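You operate a simulated robot arm through the tools that you are given. There is no shell and no other tool. Be economical: measure what you need, move in short steps, check, and stop when the job is done.

Carry out the task below with a simulated robot arm. There is one attempt and no reset: what you move stays moved.

TASK
Press the test command key three times.

It is judged by the outcome, as a careful person would: the job done as asked, and still so three seconds after it is handed in. It fails if anything else is knocked over, pushed out of place, dropped, spilled or broken.

THE ROBOT
A 7-joint arm with a two-finger parallel gripper, fixed in place. Base frame: the origin is at the foot of the arm, x ahead of it, y to its left, z up. Lengths are in cm, angles in rad, forces in N, time in s.
With the tool pointing down near the work surface it reaches from about 24 to 68 cm from the base axis. Its first joint turns from -1.152 to 1.152 rad. Payload 2.4 kg.
Tool frame: the origin (TCP) lies between the finger pads and is the grasp point; the fingertips stand 3 cm ahead of it; z points along the fingers, y is the line along which they close. The gripper opens to 9.4 cm. The fingers are 2.8 cm wide and 1 cm thick; the gripper's body (5 by 9.6 cm) begins 5.5 cm behind the TCP.
Orientation is told as [roll, pitch, yaw] about the base's x, y, z axes, in that order, counted from this pose: with the fingers straight down and closing along the base's y, the tool's x points along the base's -x, its y along +y and its z along -z.

THE INTERFACE
- The arm moves only by the tool arm_command. Its argument "series" is a list that holds one entry, the list of rows, each a list of 7 numbers: the turn, a rotation vector about the tool's x, y, z in rad, then the shift along the tool's x, y, z in cm, then the opening in per cent of the stroke, from 0 (shut) to 100 (fully open). In form: [[[rx, ry, rz, dx, dy, dz, grip], ...]]. A call has 1 to 8 rows; each row shifts and turns the commanded pose from where the row before left it, along the tool's axes as they then stand. A row lasts 0.2 s, in which the tool goes at most 5 cm and 0.15 rad; a call with a longer step from one row to the next is refused whole, and so is a gripper value outside its range. A pose out of reach is approached as far as the arm can. The call stops where the force on the tool passes 40 N (or 10 N more than at its start, if that is more) or the arm is blocked; 0.2 s more then pass. The fingers move at their own pace (about 15.3 cm/s each) and stop on an object; they squeeze with about 42 N. The grip force told is the motor's: it shows also when the fingers shut on nothing. Time passes only in rows, and 0.2 s behind the last, so rows that do not move let the fingers close. It gives the time, the measured TCP pose, the force on the tool (base axes), the opening and the grip force at its end, in the units of the frame above (readings bear some noise), and new pictures: "show" is both (left out), scene, wrist or none.
- Cameras (640 x 400 px; columns grow to the right, rows downward): "scene" is fixed at [2.21, 45.69, 147.06]; the picture's right is [-0.89, -0.46, 0.00], its down [-0.15, 0.28, -0.95] and it looks along [0.43, -0.84, -0.32] (base axes); focal length 360 px, centre (320, 200). "wrist" rides on the gripper at [-3.7, 0, -5.8] in the tool frame; the picture's right is [0.00, -1.00, 0.00], its down [0.97, 0.00, -0.24] and it looks along [0.24, 0.00, 0.97] (tool axes); focal length 218 px, centre (320, 200).
- locate(camera, pixels): there is no depth. For up to 12 entries [column, row, z] of the newest picture of that camera ("zoom" is the newest enlarged one), the place [x, y] in the base frame at which the ray of that pixel passes the height z, good to about 0.2 cm. No time passes.
- inspect(camera, box): a new picture of the part [left, top, right, bottom] of that camera's present view, enlarged. No time passes.
- finish_job(): hands the job in; it is judged then, once.

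Work in short steps. Measure before you move; look again where a grasp or a placing could have gone wrong, and mend it. You have 60 turns and 120 pictures in all, the two below and enlarged ones among them. Open the gripper and draw the arm clear of the work before you hand the job in, unless the task says otherwise; then end with one line.

The tools are called after ">>>" by a JSON object that holds its "fn" and its "kwargs". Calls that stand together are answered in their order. arm_command: Moves the arm, as the interface text tells. Its arguments: {"type":"object","properties":{"series":{"type":"array","items":{"type":"array","items":{"type":"array","items":{"type":"number"}}}},"show":{"type":"string","enum":["both","scene","wrist","none"]}},"required":["series"]} The other tools are called the same way: locate (camera, pixels) gives the place at which the rays of pixels pass given heights; inspect (camera, box) takes an enlarged picture of a part of a camera's view; finish_job () hands the job in.

At the start:

```text
t: 0.0
position: [26.82, -23.05, 115.91]
ee_rot: [0.003, 0.0, -0.002]
force: [-0.3, 0.6, 0.7]
finger_gap: 9.39
gripper_force: 0.1
```

scene: 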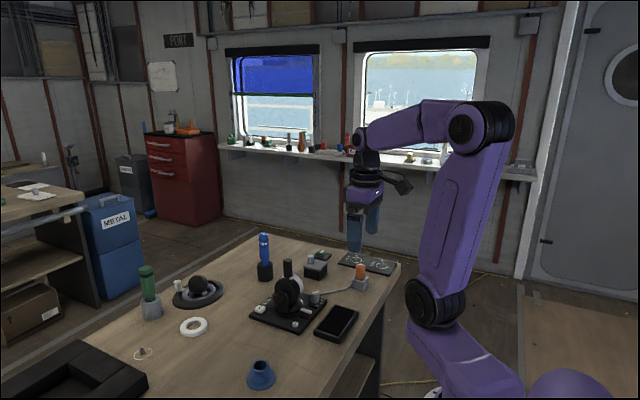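
wrist: 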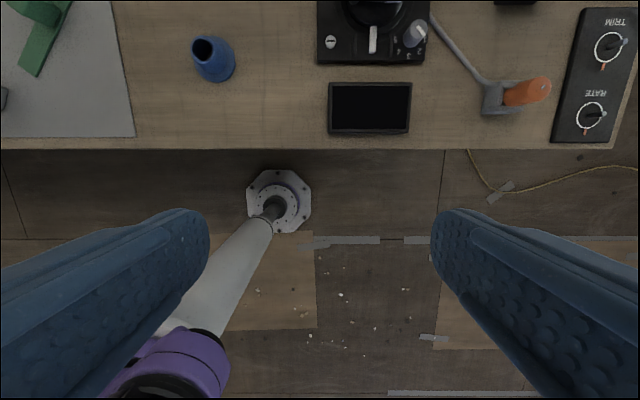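

The scene shows a device at about (285,300) with a knob and small controls; I enlarge that area to find the key.

>>> {"fn": "inspect", "kwargs": {"camera": "scene", "box": [240, 230, 400, 345]}}

>>> {"fn": "inspect", "kwargs": {"camera": "wrist", "box": [300, 0, 640, 150]}}

>>> {"fn": "inspect", "kwargs": {"camera": "scene", "box": [120, 230, 280, 345]}}

```text
3.48 times, centred on (320, 288) of scene
```

zoom: 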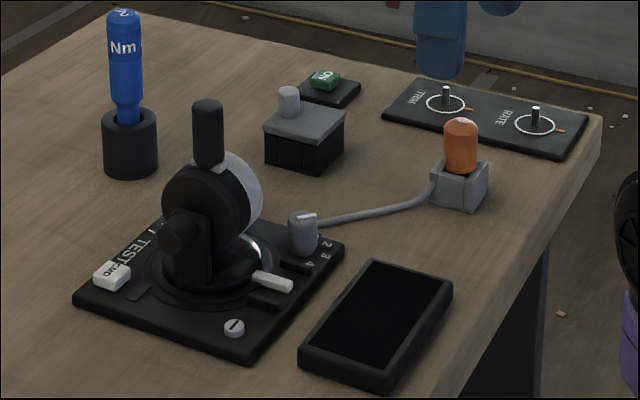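

```text
1.88 times, centred on (470, 75) of wrist
```

zoom: 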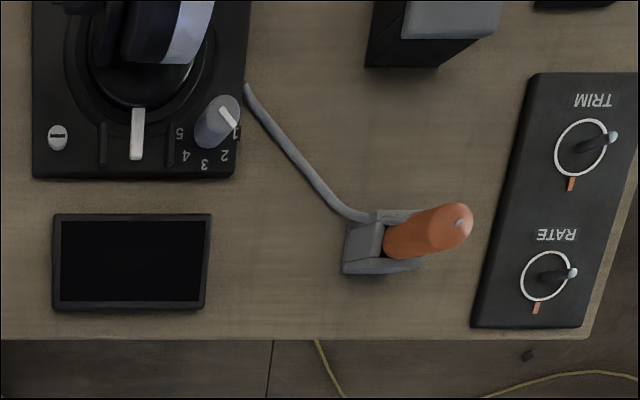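

```text
3.48 times, centred on (200, 288) of scene
```

zoom: 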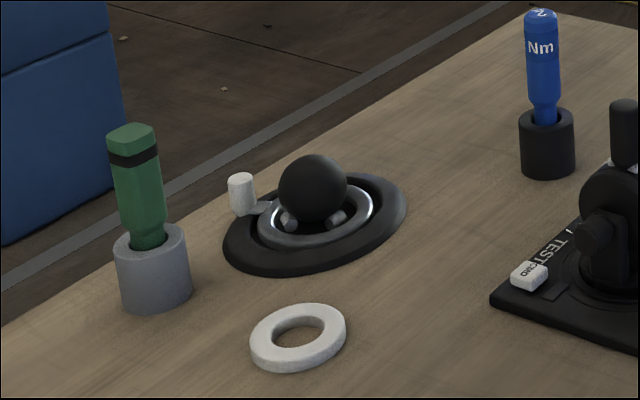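

The white key marked CMD beside "TEST" is at scene pixel about (260,309). I locate it and the panel.

>>> {"fn": "locate", "kwargs": {"camera": "scene", "pixels": [[261, 308, 86], [261, 308, 87], [261, 308, 88], [249, 315, 84.6], [311, 335, 84.6], [339, 300, 86], [300, 261, 93], [265, 236, 96]]}}

>>> {"fn": "locate", "kwargs": {"camera": "wrist", "pixels": [[317, 64, 86], [425, 64, 86], [331, 42, 86], [373, 40, 86], [370, 70, 85.6]]}}

```text
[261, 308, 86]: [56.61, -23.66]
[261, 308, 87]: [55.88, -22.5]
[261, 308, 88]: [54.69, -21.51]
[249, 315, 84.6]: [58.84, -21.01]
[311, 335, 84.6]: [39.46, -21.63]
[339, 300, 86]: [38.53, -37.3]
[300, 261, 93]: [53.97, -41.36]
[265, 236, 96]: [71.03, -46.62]
```

```text
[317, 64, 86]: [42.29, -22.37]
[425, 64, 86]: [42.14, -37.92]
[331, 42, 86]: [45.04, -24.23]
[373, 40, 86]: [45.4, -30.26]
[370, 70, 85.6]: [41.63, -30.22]
```

The panel spans roughly x 42–58, y -22 to -38, with the key near its far left corner, around (56,-23). I move above it, staying high, with fingers shut, to look down.

>>> {"fn": "arm_command", "kwargs": {"series": [[[0, 0, 0, -4.2, 0.5, 0, 50], [0, 0, 0, -4.2, 0.5, 0, 0], [0, 0, 0, -4.2, 0.5, 0, 0], [0, 0, 0, -4.2, 0.5, 0, 0], [0, 0, 0, -4.2, 0.5, 0, 0], [0, 0, 0, -4.2, 0.5, 0, 0], [0, 0, 0, 0, 0, 0, 0]]]}}

```text
t: 1.6
position: [52.13, -19.85, 115.93]
ee_rot: [0.003, -0.001, 0.0]
force: [-0.1, 0.1, -0.1]
finger_gap: 0.0
gripper_force: 33.1
```

scene: 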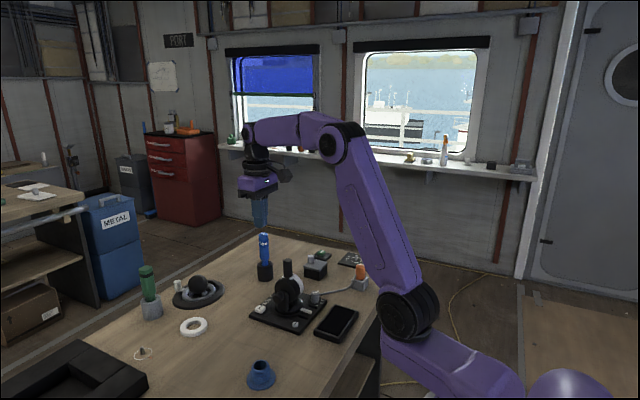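
wrist: 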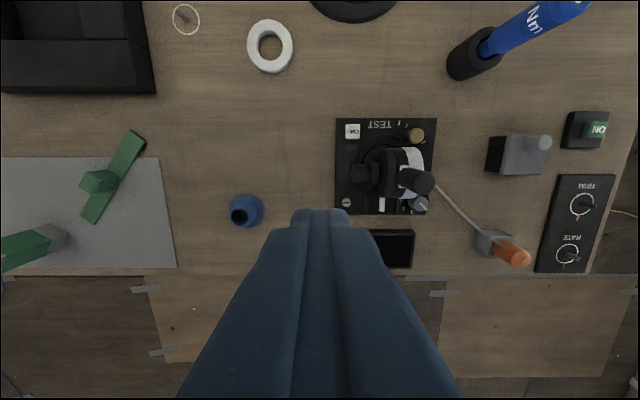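

>>> {"fn": "inspect", "kwargs": {"camera": "wrist", "box": [320, 105, 450, 225]}}

>>> {"fn": "locate", "kwargs": {"camera": "wrist", "pixels": [[352, 131, 86], [352, 131, 87], [352, 131, 88], [336, 119, 86], [437, 119, 86], [335, 214, 86], [417, 183, 96], [417, 183, 98], [360, 172, 92]]}}

>>> {"fn": "locate", "kwargs": {"camera": "scene", "pixels": [[260, 309, 86], [260, 309, 86.5], [260, 309, 87], [260, 309, 87.5], [288, 261, 96], [288, 261, 98]]}}

```text
3.33 times, centred on (385, 165) of wrist
```

zoom: 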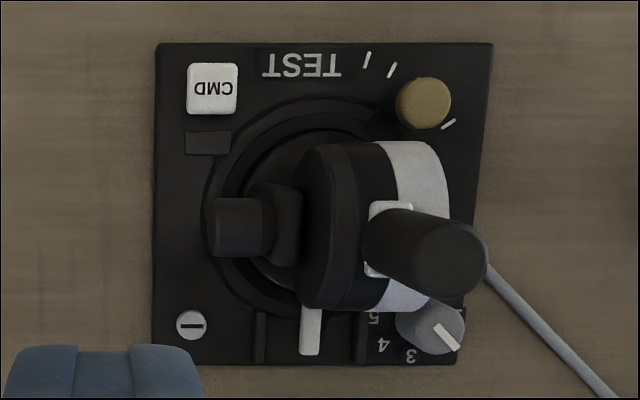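

```text
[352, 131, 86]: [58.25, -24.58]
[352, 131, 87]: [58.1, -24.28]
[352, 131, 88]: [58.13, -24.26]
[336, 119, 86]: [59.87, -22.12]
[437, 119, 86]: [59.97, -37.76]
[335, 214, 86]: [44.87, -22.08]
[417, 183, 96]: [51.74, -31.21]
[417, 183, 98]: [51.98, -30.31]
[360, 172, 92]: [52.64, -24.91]
```

```text
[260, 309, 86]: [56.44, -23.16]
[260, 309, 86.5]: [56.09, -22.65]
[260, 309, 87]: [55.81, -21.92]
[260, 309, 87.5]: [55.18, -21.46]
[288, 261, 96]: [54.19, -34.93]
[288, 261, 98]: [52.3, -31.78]
```

Wrist view puts the key at about (58.2,-24.4), scene slightly nearer; the two disagree some, so I go lower and closer to re-measure.

>>> {"fn": "arm_command", "kwargs": {"series": [[[0, 0, 0, -1.5, -2, 0, 0], [0, 0, 0, -1.5, -2, 0, 0], [0, 0, 0, 0, 0, 4, 0], [0, 0, 0, 0, 0, 4, 0], [0, 0, 0, 0, 0, 3, 0], [0, 0, 0, 0, 0, 0, 0]]]}}

```text
t: 3.0
position: [54.94, -24.14, 104.81]
ee_rot: [-0.001, 0.0, 0.001]
force: [0.2, -0.2, -0.2]
finger_gap: 0.0
gripper_force: 33.3
```

scene: 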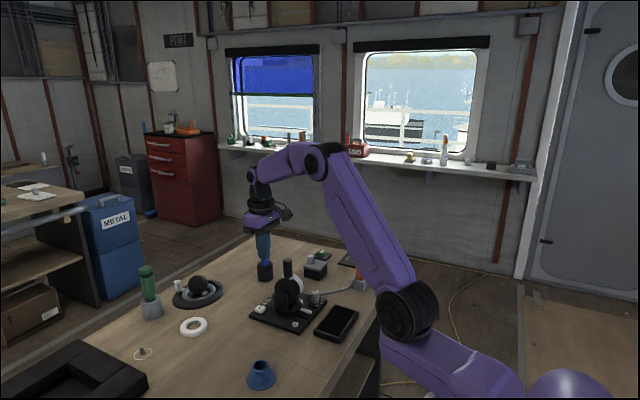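
wrist: 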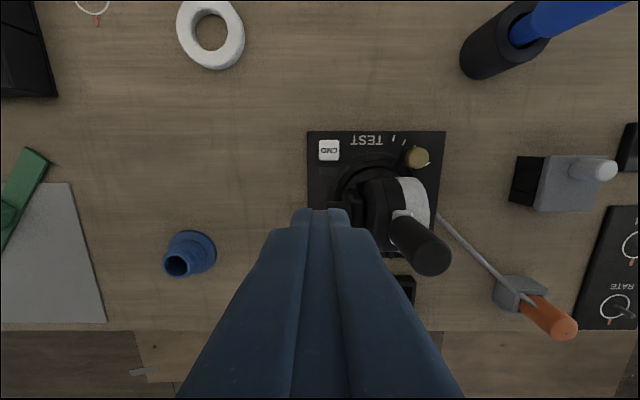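

>>> {"fn": "locate", "kwargs": {"camera": "wrist", "pixels": [[329, 150, 85.5], [329, 150, 87], [307, 131, 85.5], [446, 131, 85.5], [425, 250, 97], [425, 250, 99], [405, 228, 93], [371, 225, 93], [355, 195, 90]]}}

>>> {"fn": "inspect", "kwargs": {"camera": "scene", "box": [230, 200, 350, 340]}}

```text
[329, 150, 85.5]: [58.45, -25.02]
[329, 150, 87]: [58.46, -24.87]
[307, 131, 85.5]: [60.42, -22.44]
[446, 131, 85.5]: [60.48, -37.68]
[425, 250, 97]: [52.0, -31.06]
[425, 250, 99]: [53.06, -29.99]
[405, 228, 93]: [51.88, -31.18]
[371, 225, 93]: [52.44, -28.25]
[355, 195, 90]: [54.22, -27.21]
```

```text
2.86 times, centred on (290, 270) of scene
```

zoom: 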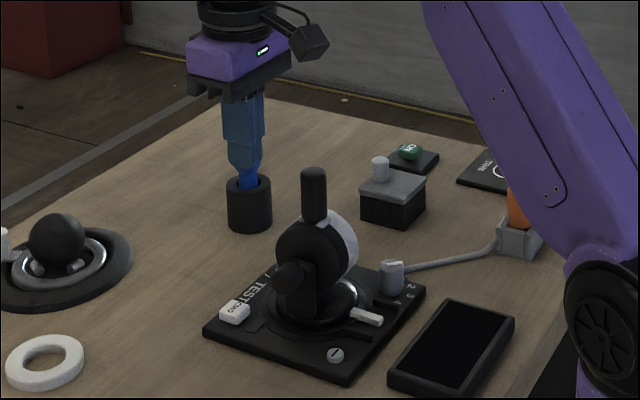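

The key now reads (58.4,-24.8); the lever tip (~(52,-31,97)) clears the gripper body at that spot. I move over the key and lower to about 7 cm above it.

>>> {"fn": "arm_command", "kwargs": {"series": [[[0, 0, 0, -3.3, -0.8, 0, 0], [0, 0, 0, 0, 0, 3.5, 0], [0, 0, 0, 0, 0, 3.5, 0], [0, 0, 0, 0, 0, 3, 0], [0, 0, 0, 0, 0, 0, 0]]]}}

>>> {"fn": "inspect", "kwargs": {"camera": "scene", "box": [230, 240, 320, 340]}}

```text
t: 4.2
position: [58.34, -24.94, 94.88]
ee_rot: [0.001, -0.002, 0.0]
force: [-0.4, 0.1, -0.4]
finger_gap: 0.0
gripper_force: 33.1
```

scene: 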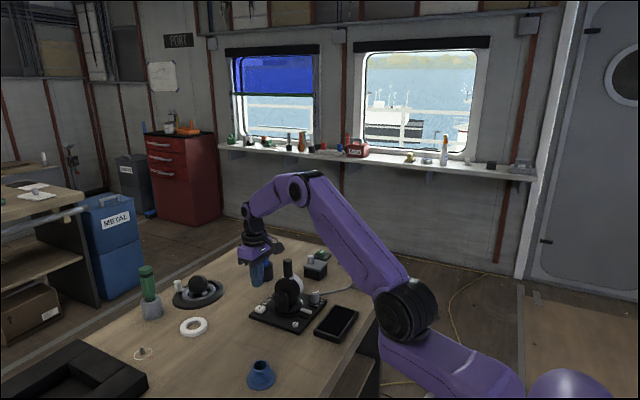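
wrist: 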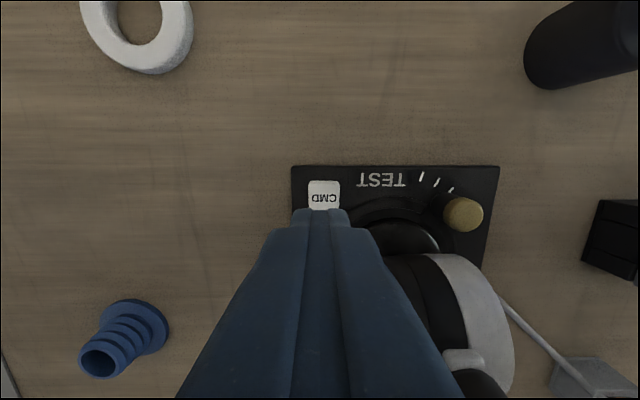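

```text
4.00 times, centred on (275, 290) of scene
```

zoom: 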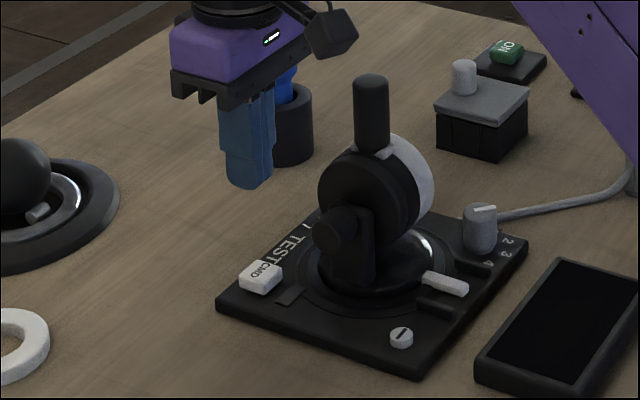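

>>> {"fn": "locate", "kwargs": {"camera": "wrist", "pixels": [[324, 181, 86.5], [309, 181, 86.5], [340, 181, 86.5], [309, 208, 86.5], [340, 209, 86.5], [292, 167, 85.5]]}}

```text
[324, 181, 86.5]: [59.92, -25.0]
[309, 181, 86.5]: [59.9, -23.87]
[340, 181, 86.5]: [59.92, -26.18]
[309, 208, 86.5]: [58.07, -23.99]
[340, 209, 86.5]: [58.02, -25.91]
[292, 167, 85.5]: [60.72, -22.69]
```

Key spans x≈57.8–59.9, y≈-23.9 to -26.0, centre (58.8,-25.0). I nudge 0.4 cm in +x and lower so the tip sits ~1 cm above the key.

>>> {"fn": "arm_command", "kwargs": {"series": [[[0, 0, 0, -0.4, -0.1, 0, 0], [0, 0, 0, 0, 0, 2, 0], [0, 0, 0, 0, 0, 1.8, 0], [0, 0, 0, 0, 0, 0, 0]]]}}

>>> {"fn": "inspect", "kwargs": {"camera": "scene", "box": [230, 250, 310, 330]}}

```text
t: 5.2
position: [58.77, -24.84, 91.11]
ee_rot: [0.001, 0.002, 0.001]
force: [-0.1, 0.7, -0.3]
finger_gap: 0.01
gripper_force: 33.0
```

scene: 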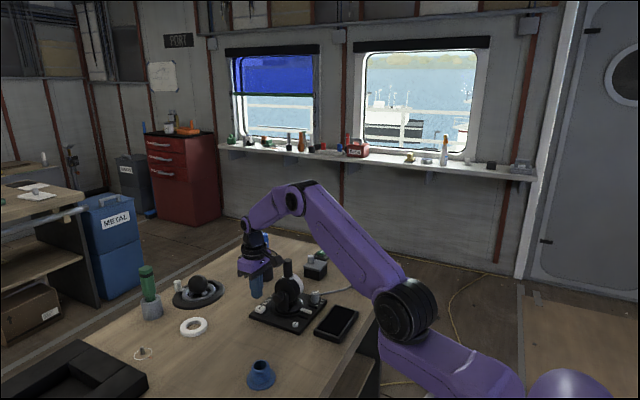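
wrist: 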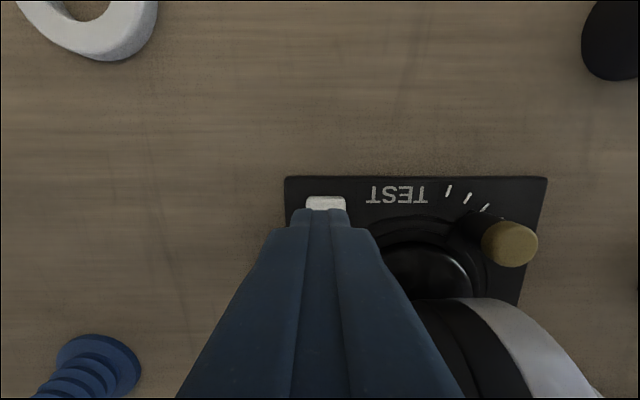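

```text
5.00 times, centred on (270, 290) of scene
```

zoom: 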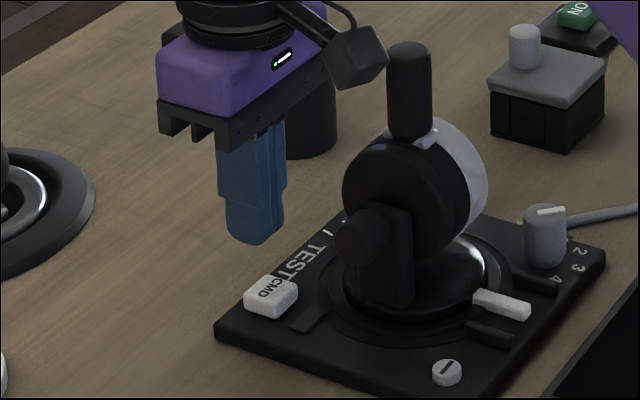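

The scene zoom shows the tip at zoom (255,240) and the key at (270,295), more apart than expected; I check how the scene camera locates both.

>>> {"fn": "locate", "kwargs": {"camera": "zoom", "pixels": [[254, 238, 88.1], [270, 290, 87], [270, 290, 86], [270, 290, 85], [215, 330, 84.6], [385, 395, 84.6], [604, 262, 84.6]]}}

>>> {"fn": "locate", "kwargs": {"camera": "wrist", "pixels": [[326, 197, 85], [326, 197, 86.5], [286, 177, 84.6], [286, 177, 85.5], [547, 178, 85]]}}

```text
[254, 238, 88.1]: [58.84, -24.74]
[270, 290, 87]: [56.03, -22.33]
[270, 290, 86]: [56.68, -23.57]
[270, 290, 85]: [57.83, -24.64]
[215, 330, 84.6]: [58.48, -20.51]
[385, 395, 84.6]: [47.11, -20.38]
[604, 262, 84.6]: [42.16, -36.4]
```

```text
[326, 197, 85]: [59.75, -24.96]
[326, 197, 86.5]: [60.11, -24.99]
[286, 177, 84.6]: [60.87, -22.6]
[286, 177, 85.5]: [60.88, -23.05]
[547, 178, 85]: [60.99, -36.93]
```

Tip agrees between readings and scene, so the key is just lower: its top triangulates to z≈84.7 at about (58.4,-25.0). I lower slightly more with a check.

>>> {"fn": "arm_command", "kwargs": {"series": [[[0, 0, 0, 0.2, -0.1, 1, 0], [0, 0, 0, 0, 0, 1, 0], [0, 0, 0, 0, 0, 0.5, 0], [0, 0, 0, 0, 0, 0, 0]]]}}

>>> {"fn": "inspect", "kwargs": {"camera": "scene", "box": [230, 250, 310, 330]}}

```text
t: 6.2
position: [58.47, -25.2, 88.56]
ee_rot: [-0.001, 0.001, -0.001]
force: [-0.4, -1.4, -0.4]
finger_gap: 0.0
gripper_force: 33.0
```

scene: 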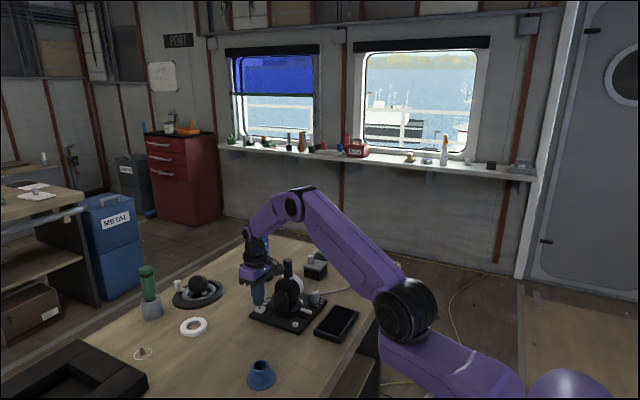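
wrist: 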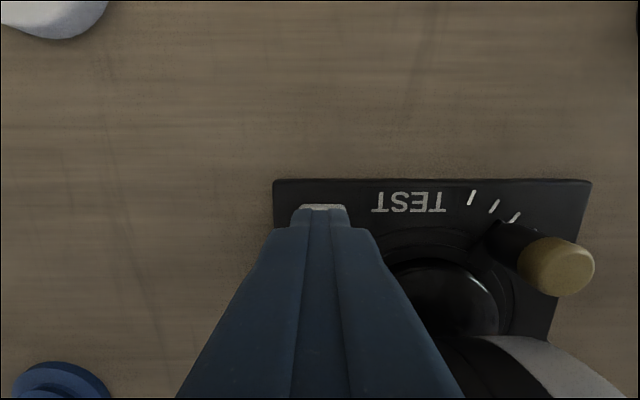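

```text
5.00 times, centred on (270, 290) of scene
```

zoom: 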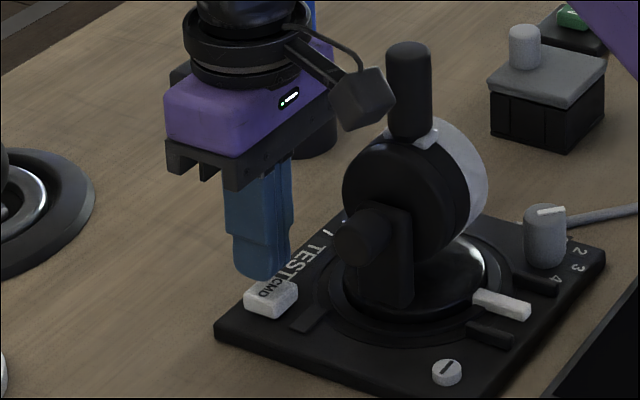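

The tip at zoom (262,278) is right over the key, about 0.8 cm up, and the body is clear of the lever. I go down in small steps watching the force.

>>> {"fn": "arm_command", "kwargs": {"series": [[[0, 0, 0, 0, 0, 0.3, 0], [0, 0, 0, 0, 0, 0.2, 0], [0, 0, 0, 0, 0, 0.2, 0], [0, 0, 0, 0, 0, 0, 0]]], "show": "none"}}

>>> {"fn": "inspect", "kwargs": {"camera": "scene", "box": [230, 270, 310, 330]}}

```text
t: 7.2
position: [58.63, -24.99, 87.9]
ee_rot: [0.002, 0.0, -0.001]
force: [-0.5, -0.2, 0.5]
finger_gap: 0.0
gripper_force: 33.2
```

```text
6.67 times, centred on (270, 300) of scene
```

zoom: 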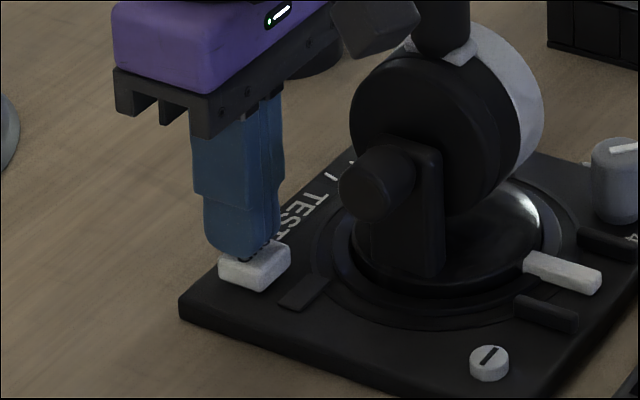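

No contact yet; the tip sits slightly to the far side of the key (zoom 236 vs 255), so I shift 0.3 cm towards the base and keep lowering gently.

>>> {"fn": "arm_command", "kwargs": {"series": [[[0, 0, 0, 0.3, 0, 0, 0], [0, 0, 0, 0, 0, 0.1, 0], [0, 0, 0, 0, 0, 0.1, 0], [0, 0, 0, 0, 0, 0, 0]]], "show": "none"}}

>>> {"fn": "inspect", "kwargs": {"camera": "scene", "box": [240, 280, 290, 320]}}

```text
t: 8.2
position: [58.29, -24.97, 87.71]
ee_rot: [0.002, 0.0, 0.001]
force: [-0.3, 0.4, -0.8]
finger_gap: 0.01
gripper_force: 32.7
```

```text
10.00 times, centred on (265, 300) of scene
```

zoom: 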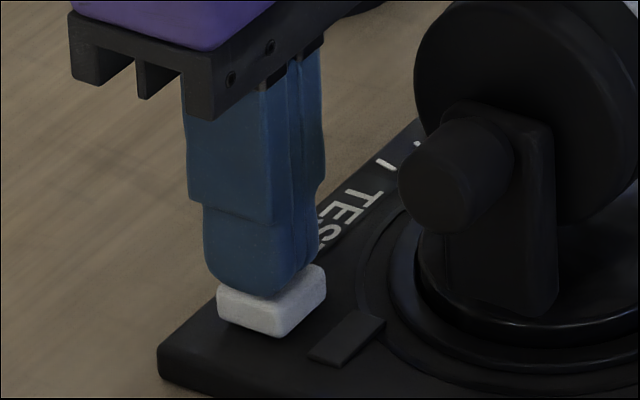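

Tip is now centred and nearly touching. I keep lowering in 0.1 cm steps to feel contact.

>>> {"fn": "arm_command", "kwargs": {"series": [[[0, 0, 0, 0, 0, 0.1, 0], [0, 0, 0, 0, 0, 0.1, 0]]], "show": "none"}}

>>> {"fn": "inspect", "kwargs": {"camera": "scene", "box": [240, 280, 290, 320]}}

```text
t: 8.8
position: [58.15, -24.98, 87.52]
ee_rot: [0.003, 0.001, 0.0]
force: [0.1, 0.0, 1.7]
finger_gap: 0.0
gripper_force: 32.7
```

```text
10.00 times, centred on (265, 300) of scene
```

zoom: 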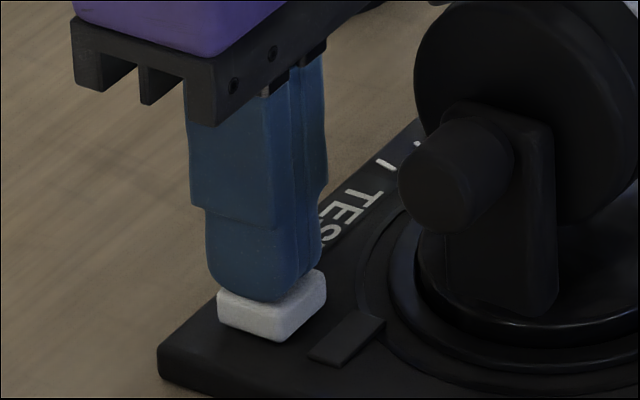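

Force 1.7 N hints at first contact near TCP z 87.5. I continue two small steps.

>>> {"fn": "arm_command", "kwargs": {"series": [[[0, 0, 0, 0, 0, 0.1, 0], [0, 0, 0, 0, 0, 0.1, 0]]], "show": "none"}}

>>> {"fn": "inspect", "kwargs": {"camera": "scene", "box": [240, 280, 290, 320]}}

```text
t: 9.4
position: [58.26, -25.01, 87.31]
ee_rot: [0.0, -0.002, 0.001]
force: [0.7, -0.3, 3.0]
finger_gap: 0.02
gripper_force: 33.4
```

```text
10.00 times, centred on (265, 300) of scene
```

zoom: 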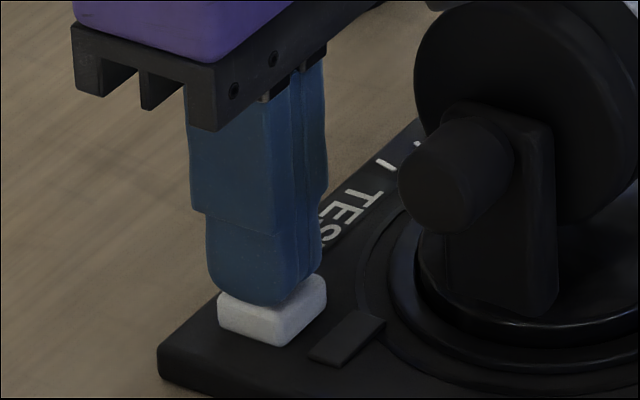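

The force is rising (3 N) and the key is sinking. I continue to find the bottom of its travel.

>>> {"fn": "arm_command", "kwargs": {"series": [[[0, 0, 0, 0, 0, 0.1, 0], [0, 0, 0, 0, 0, 0.1, 0]]], "show": "none"}}

>>> {"fn": "inspect", "kwargs": {"camera": "scene", "box": [240, 280, 290, 320]}}

```text
t: 10.0
position: [58.25, -24.97, 87.08]
ee_rot: [0.0, -0.001, -0.001]
force: [-0.2, -0.9, 2.7]
finger_gap: 0.0
gripper_force: 33.1
```

```text
10.00 times, centred on (265, 300) of scene
```

zoom: 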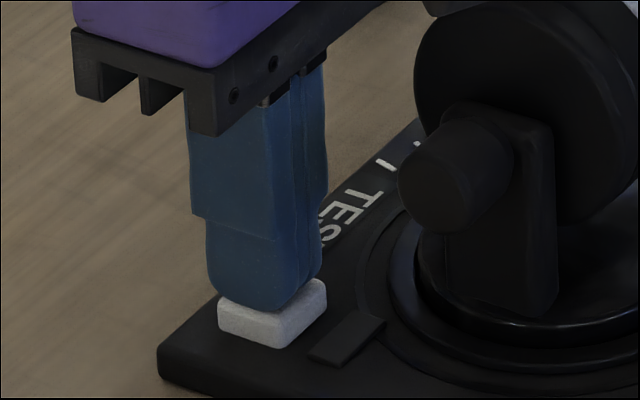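

Still travelling; I continue.

>>> {"fn": "arm_command", "kwargs": {"series": [[[0, 0, 0, 0, 0, 0.1, 0], [0, 0, 0, 0, 0, 0.1, 0]]], "show": "none"}}

>>> {"fn": "inspect", "kwargs": {"camera": "scene", "box": [240, 280, 290, 320]}}

```text
t: 10.6
position: [58.19, -25.01, 86.92]
ee_rot: [0.0, 0.0, -0.001]
force: [-1.8, -2.5, 7.0]
finger_gap: 0.0
gripper_force: 32.7
```

```text
10.00 times, centred on (265, 300) of scene
```

zoom: 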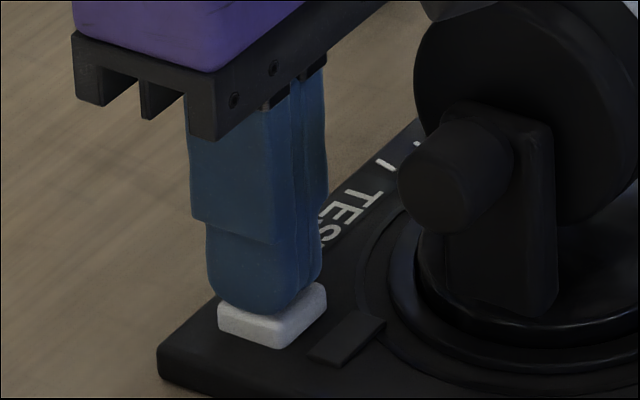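

Force rose to 7 N, so bottom is near; one more step confirms it.

>>> {"fn": "arm_command", "kwargs": {"series": [[[0, 0, 0, 0, 0, 0.1, 0], [0, 0, 0, 0, 0, 0, 0]]], "show": "none"}}

>>> {"fn": "inspect", "kwargs": {"camera": "scene", "box": [240, 280, 290, 320]}}

```text
t: 11.2
position: [58.31, -25.04, 86.95]
ee_rot: [-0.001, -0.002, 0.0]
force: [-1.7, -3.6, 12.0]
finger_gap: 0.02
gripper_force: 32.8
```

```text
10.00 times, centred on (265, 300) of scene
```

zoom: 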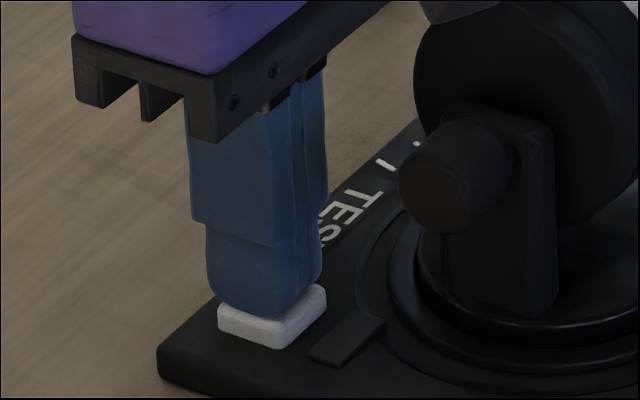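

The key is bottomed (12 N, no further motion): press one. I rise 1.3 cm to release it fully and check that it comes back up.

>>> {"fn": "arm_command", "kwargs": {"series": [[[0, 0, 0, 0, 0, -0.5, 0], [0, 0, 0, 0, 0, -0.8, 0], [0, 0, 0, 0, 0, 0, 0], [0, 0, 0, 0, 0, 0, 0]]], "show": "none"}}

>>> {"fn": "inspect", "kwargs": {"camera": "scene", "box": [240, 280, 290, 320]}}

>>> {"fn": "inspect", "kwargs": {"camera": "scene", "box": [240, 240, 400, 345]}}

```text
t: 12.2
position: [58.27, -24.99, 88.22]
ee_rot: [0.0, -0.001, 0.0]
force: [-1.2, -0.3, 0.2]
finger_gap: 0.0
gripper_force: 32.8
```

```text
10.00 times, centred on (265, 300) of scene
```

zoom: 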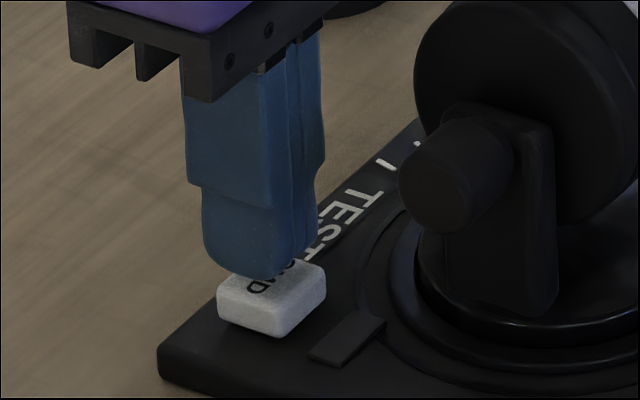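

```text
3.81 times, centred on (320, 292) of scene
```

zoom: 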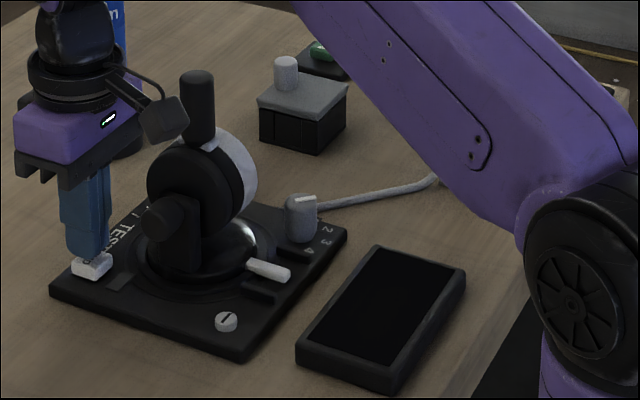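

The key sprang back up. Second press, the same depth.

>>> {"fn": "arm_command", "kwargs": {"series": [[[0, 0, 0, 0, 0, 0.6, 0], [0, 0, 0, 0, 0, 0.3, 0], [0, 0, 0, 0, 0, 0.2, 0], [0, 0, 0, 0, 0, 0.2, 0], [0, 0, 0, 0, 0, 0, 0]]], "show": "none"}}

>>> {"fn": "inspect", "kwargs": {"camera": "scene", "box": [240, 280, 290, 320]}}

```text
t: 13.4
position: [58.18, -24.88, 86.94]
ee_rot: [-0.001, 0.0, 0.001]
force: [-5.7, 2.8, 15.2]
finger_gap: 0.0
gripper_force: 33.2
```

```text
10.00 times, centred on (265, 300) of scene
```

zoom: 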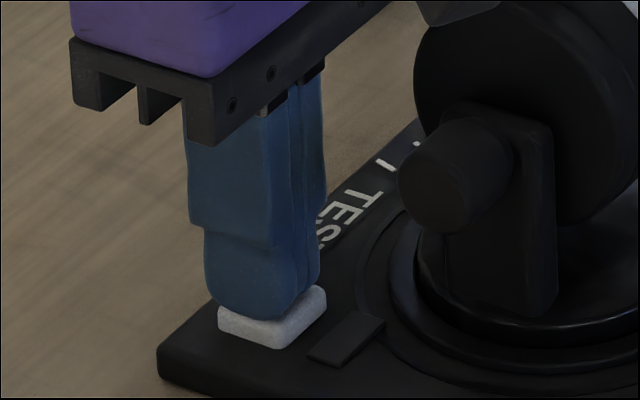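

Bottomed again (15 N): press two. I release and check.

>>> {"fn": "arm_command", "kwargs": {"series": [[[0, 0, 0, 0, 0, -0.5, 0], [0, 0, 0, 0, 0, -0.8, 0], [0, 0, 0, 0, 0, 0, 0], [0, 0, 0, 0, 0, 0, 0]]], "show": "none"}}

>>> {"fn": "inspect", "kwargs": {"camera": "scene", "box": [240, 280, 290, 320]}}

```text
t: 14.4
position: [58.14, -24.93, 88.07]
ee_rot: [0.001, -0.001, -0.001]
force: [-0.4, -1.0, 0.8]
finger_gap: 0.0
gripper_force: 32.3
```

```text
10.00 times, centred on (265, 300) of scene
```

zoom: 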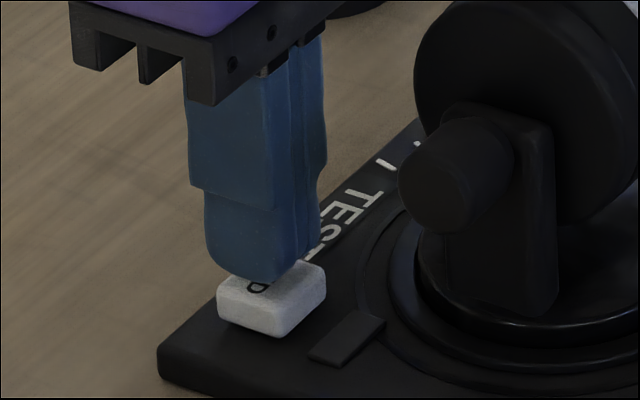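

The key is fully up again. Third press.

>>> {"fn": "arm_command", "kwargs": {"series": [[[0, 0, 0, 0, 0, 0.6, 0], [0, 0, 0, 0, 0, 0.3, 0], [0, 0, 0, 0, 0, 0.2, 0], [0, 0, 0, 0, 0, 0.2, 0], [0, 0, 0, 0, 0, 0, 0]]], "show": "none"}}

>>> {"fn": "inspect", "kwargs": {"camera": "scene", "box": [240, 280, 290, 320]}}

```text
t: 15.6
position: [58.25, -25.04, 86.98]
ee_rot: [0.001, 0.0, -0.001]
force: [-6.0, 2.2, 12.5]
finger_gap: 0.0
gripper_force: 32.8
```

```text
10.00 times, centred on (265, 300) of scene
```

zoom: 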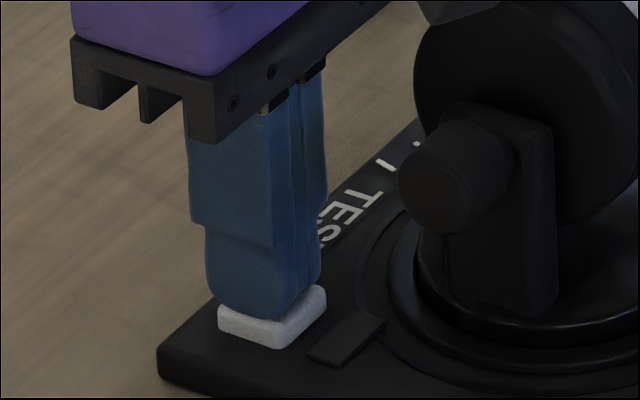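

Bottomed a third time. I release, rise straight up well clear, and open the gripper once high.

>>> {"fn": "arm_command", "kwargs": {"series": [[[0, 0, 0, 0, 0, -0.5, 0], [0, 0, 0, 0, 0, -2, 0], [0, 0, 0, 0, 0, -4, 0], [0, 0, 0, 0, 0, -5, 0], [0, 0, 0, 0, 0, -5, 0], [0, 0, 0, 0, 0, -5, 0], [0, 0, 0, 0, 0, -4, 100], [0, 0, 0, 0, 0, 0, 100]]]}}

>>> {"fn": "inspect", "kwargs": {"camera": "scene", "box": [240, 230, 400, 345]}}

```text
t: 17.4
position: [58.25, -25.16, 112.33]
ee_rot: [0.003, 0.0, -0.001]
force: [0.3, -0.7, 0.9]
finger_gap: 9.41
gripper_force: 0.0
```

scene: 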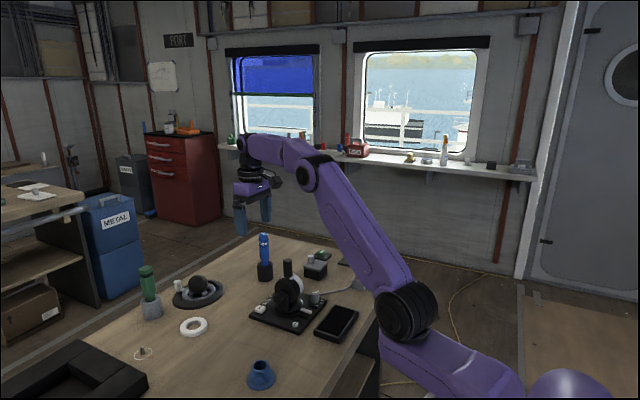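
wrist: 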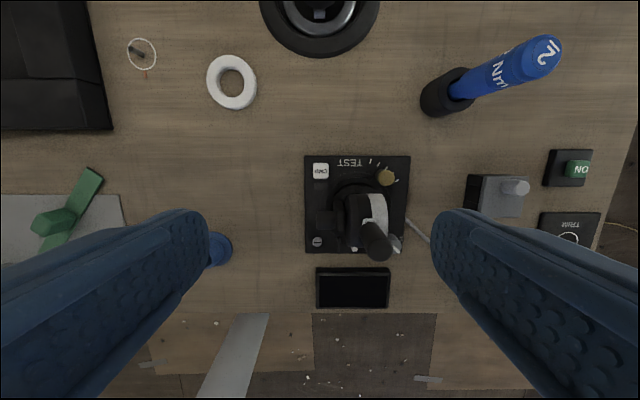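

```text
3.48 times, centred on (320, 288) of scene
```

zoom: 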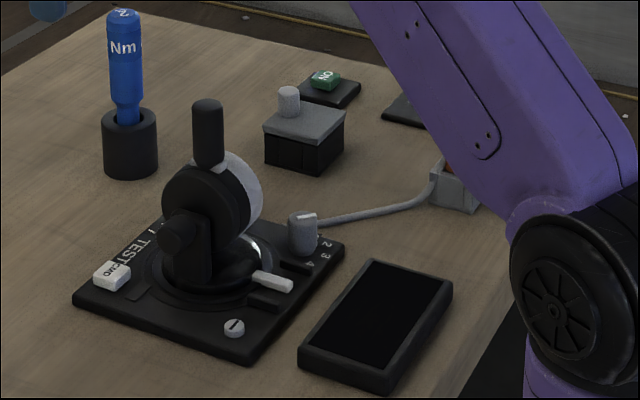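

Everything on the bench is where it was, the key is up, and the arm is clear with the gripper open. I hand in.

>>> {"fn": "finish_job", "kwargs": {}}

```text
The job is handed in.
```

I pressed the TEST panel's CMD key fully three times; it sprang back up each time, and nothing else on the bench was moved.
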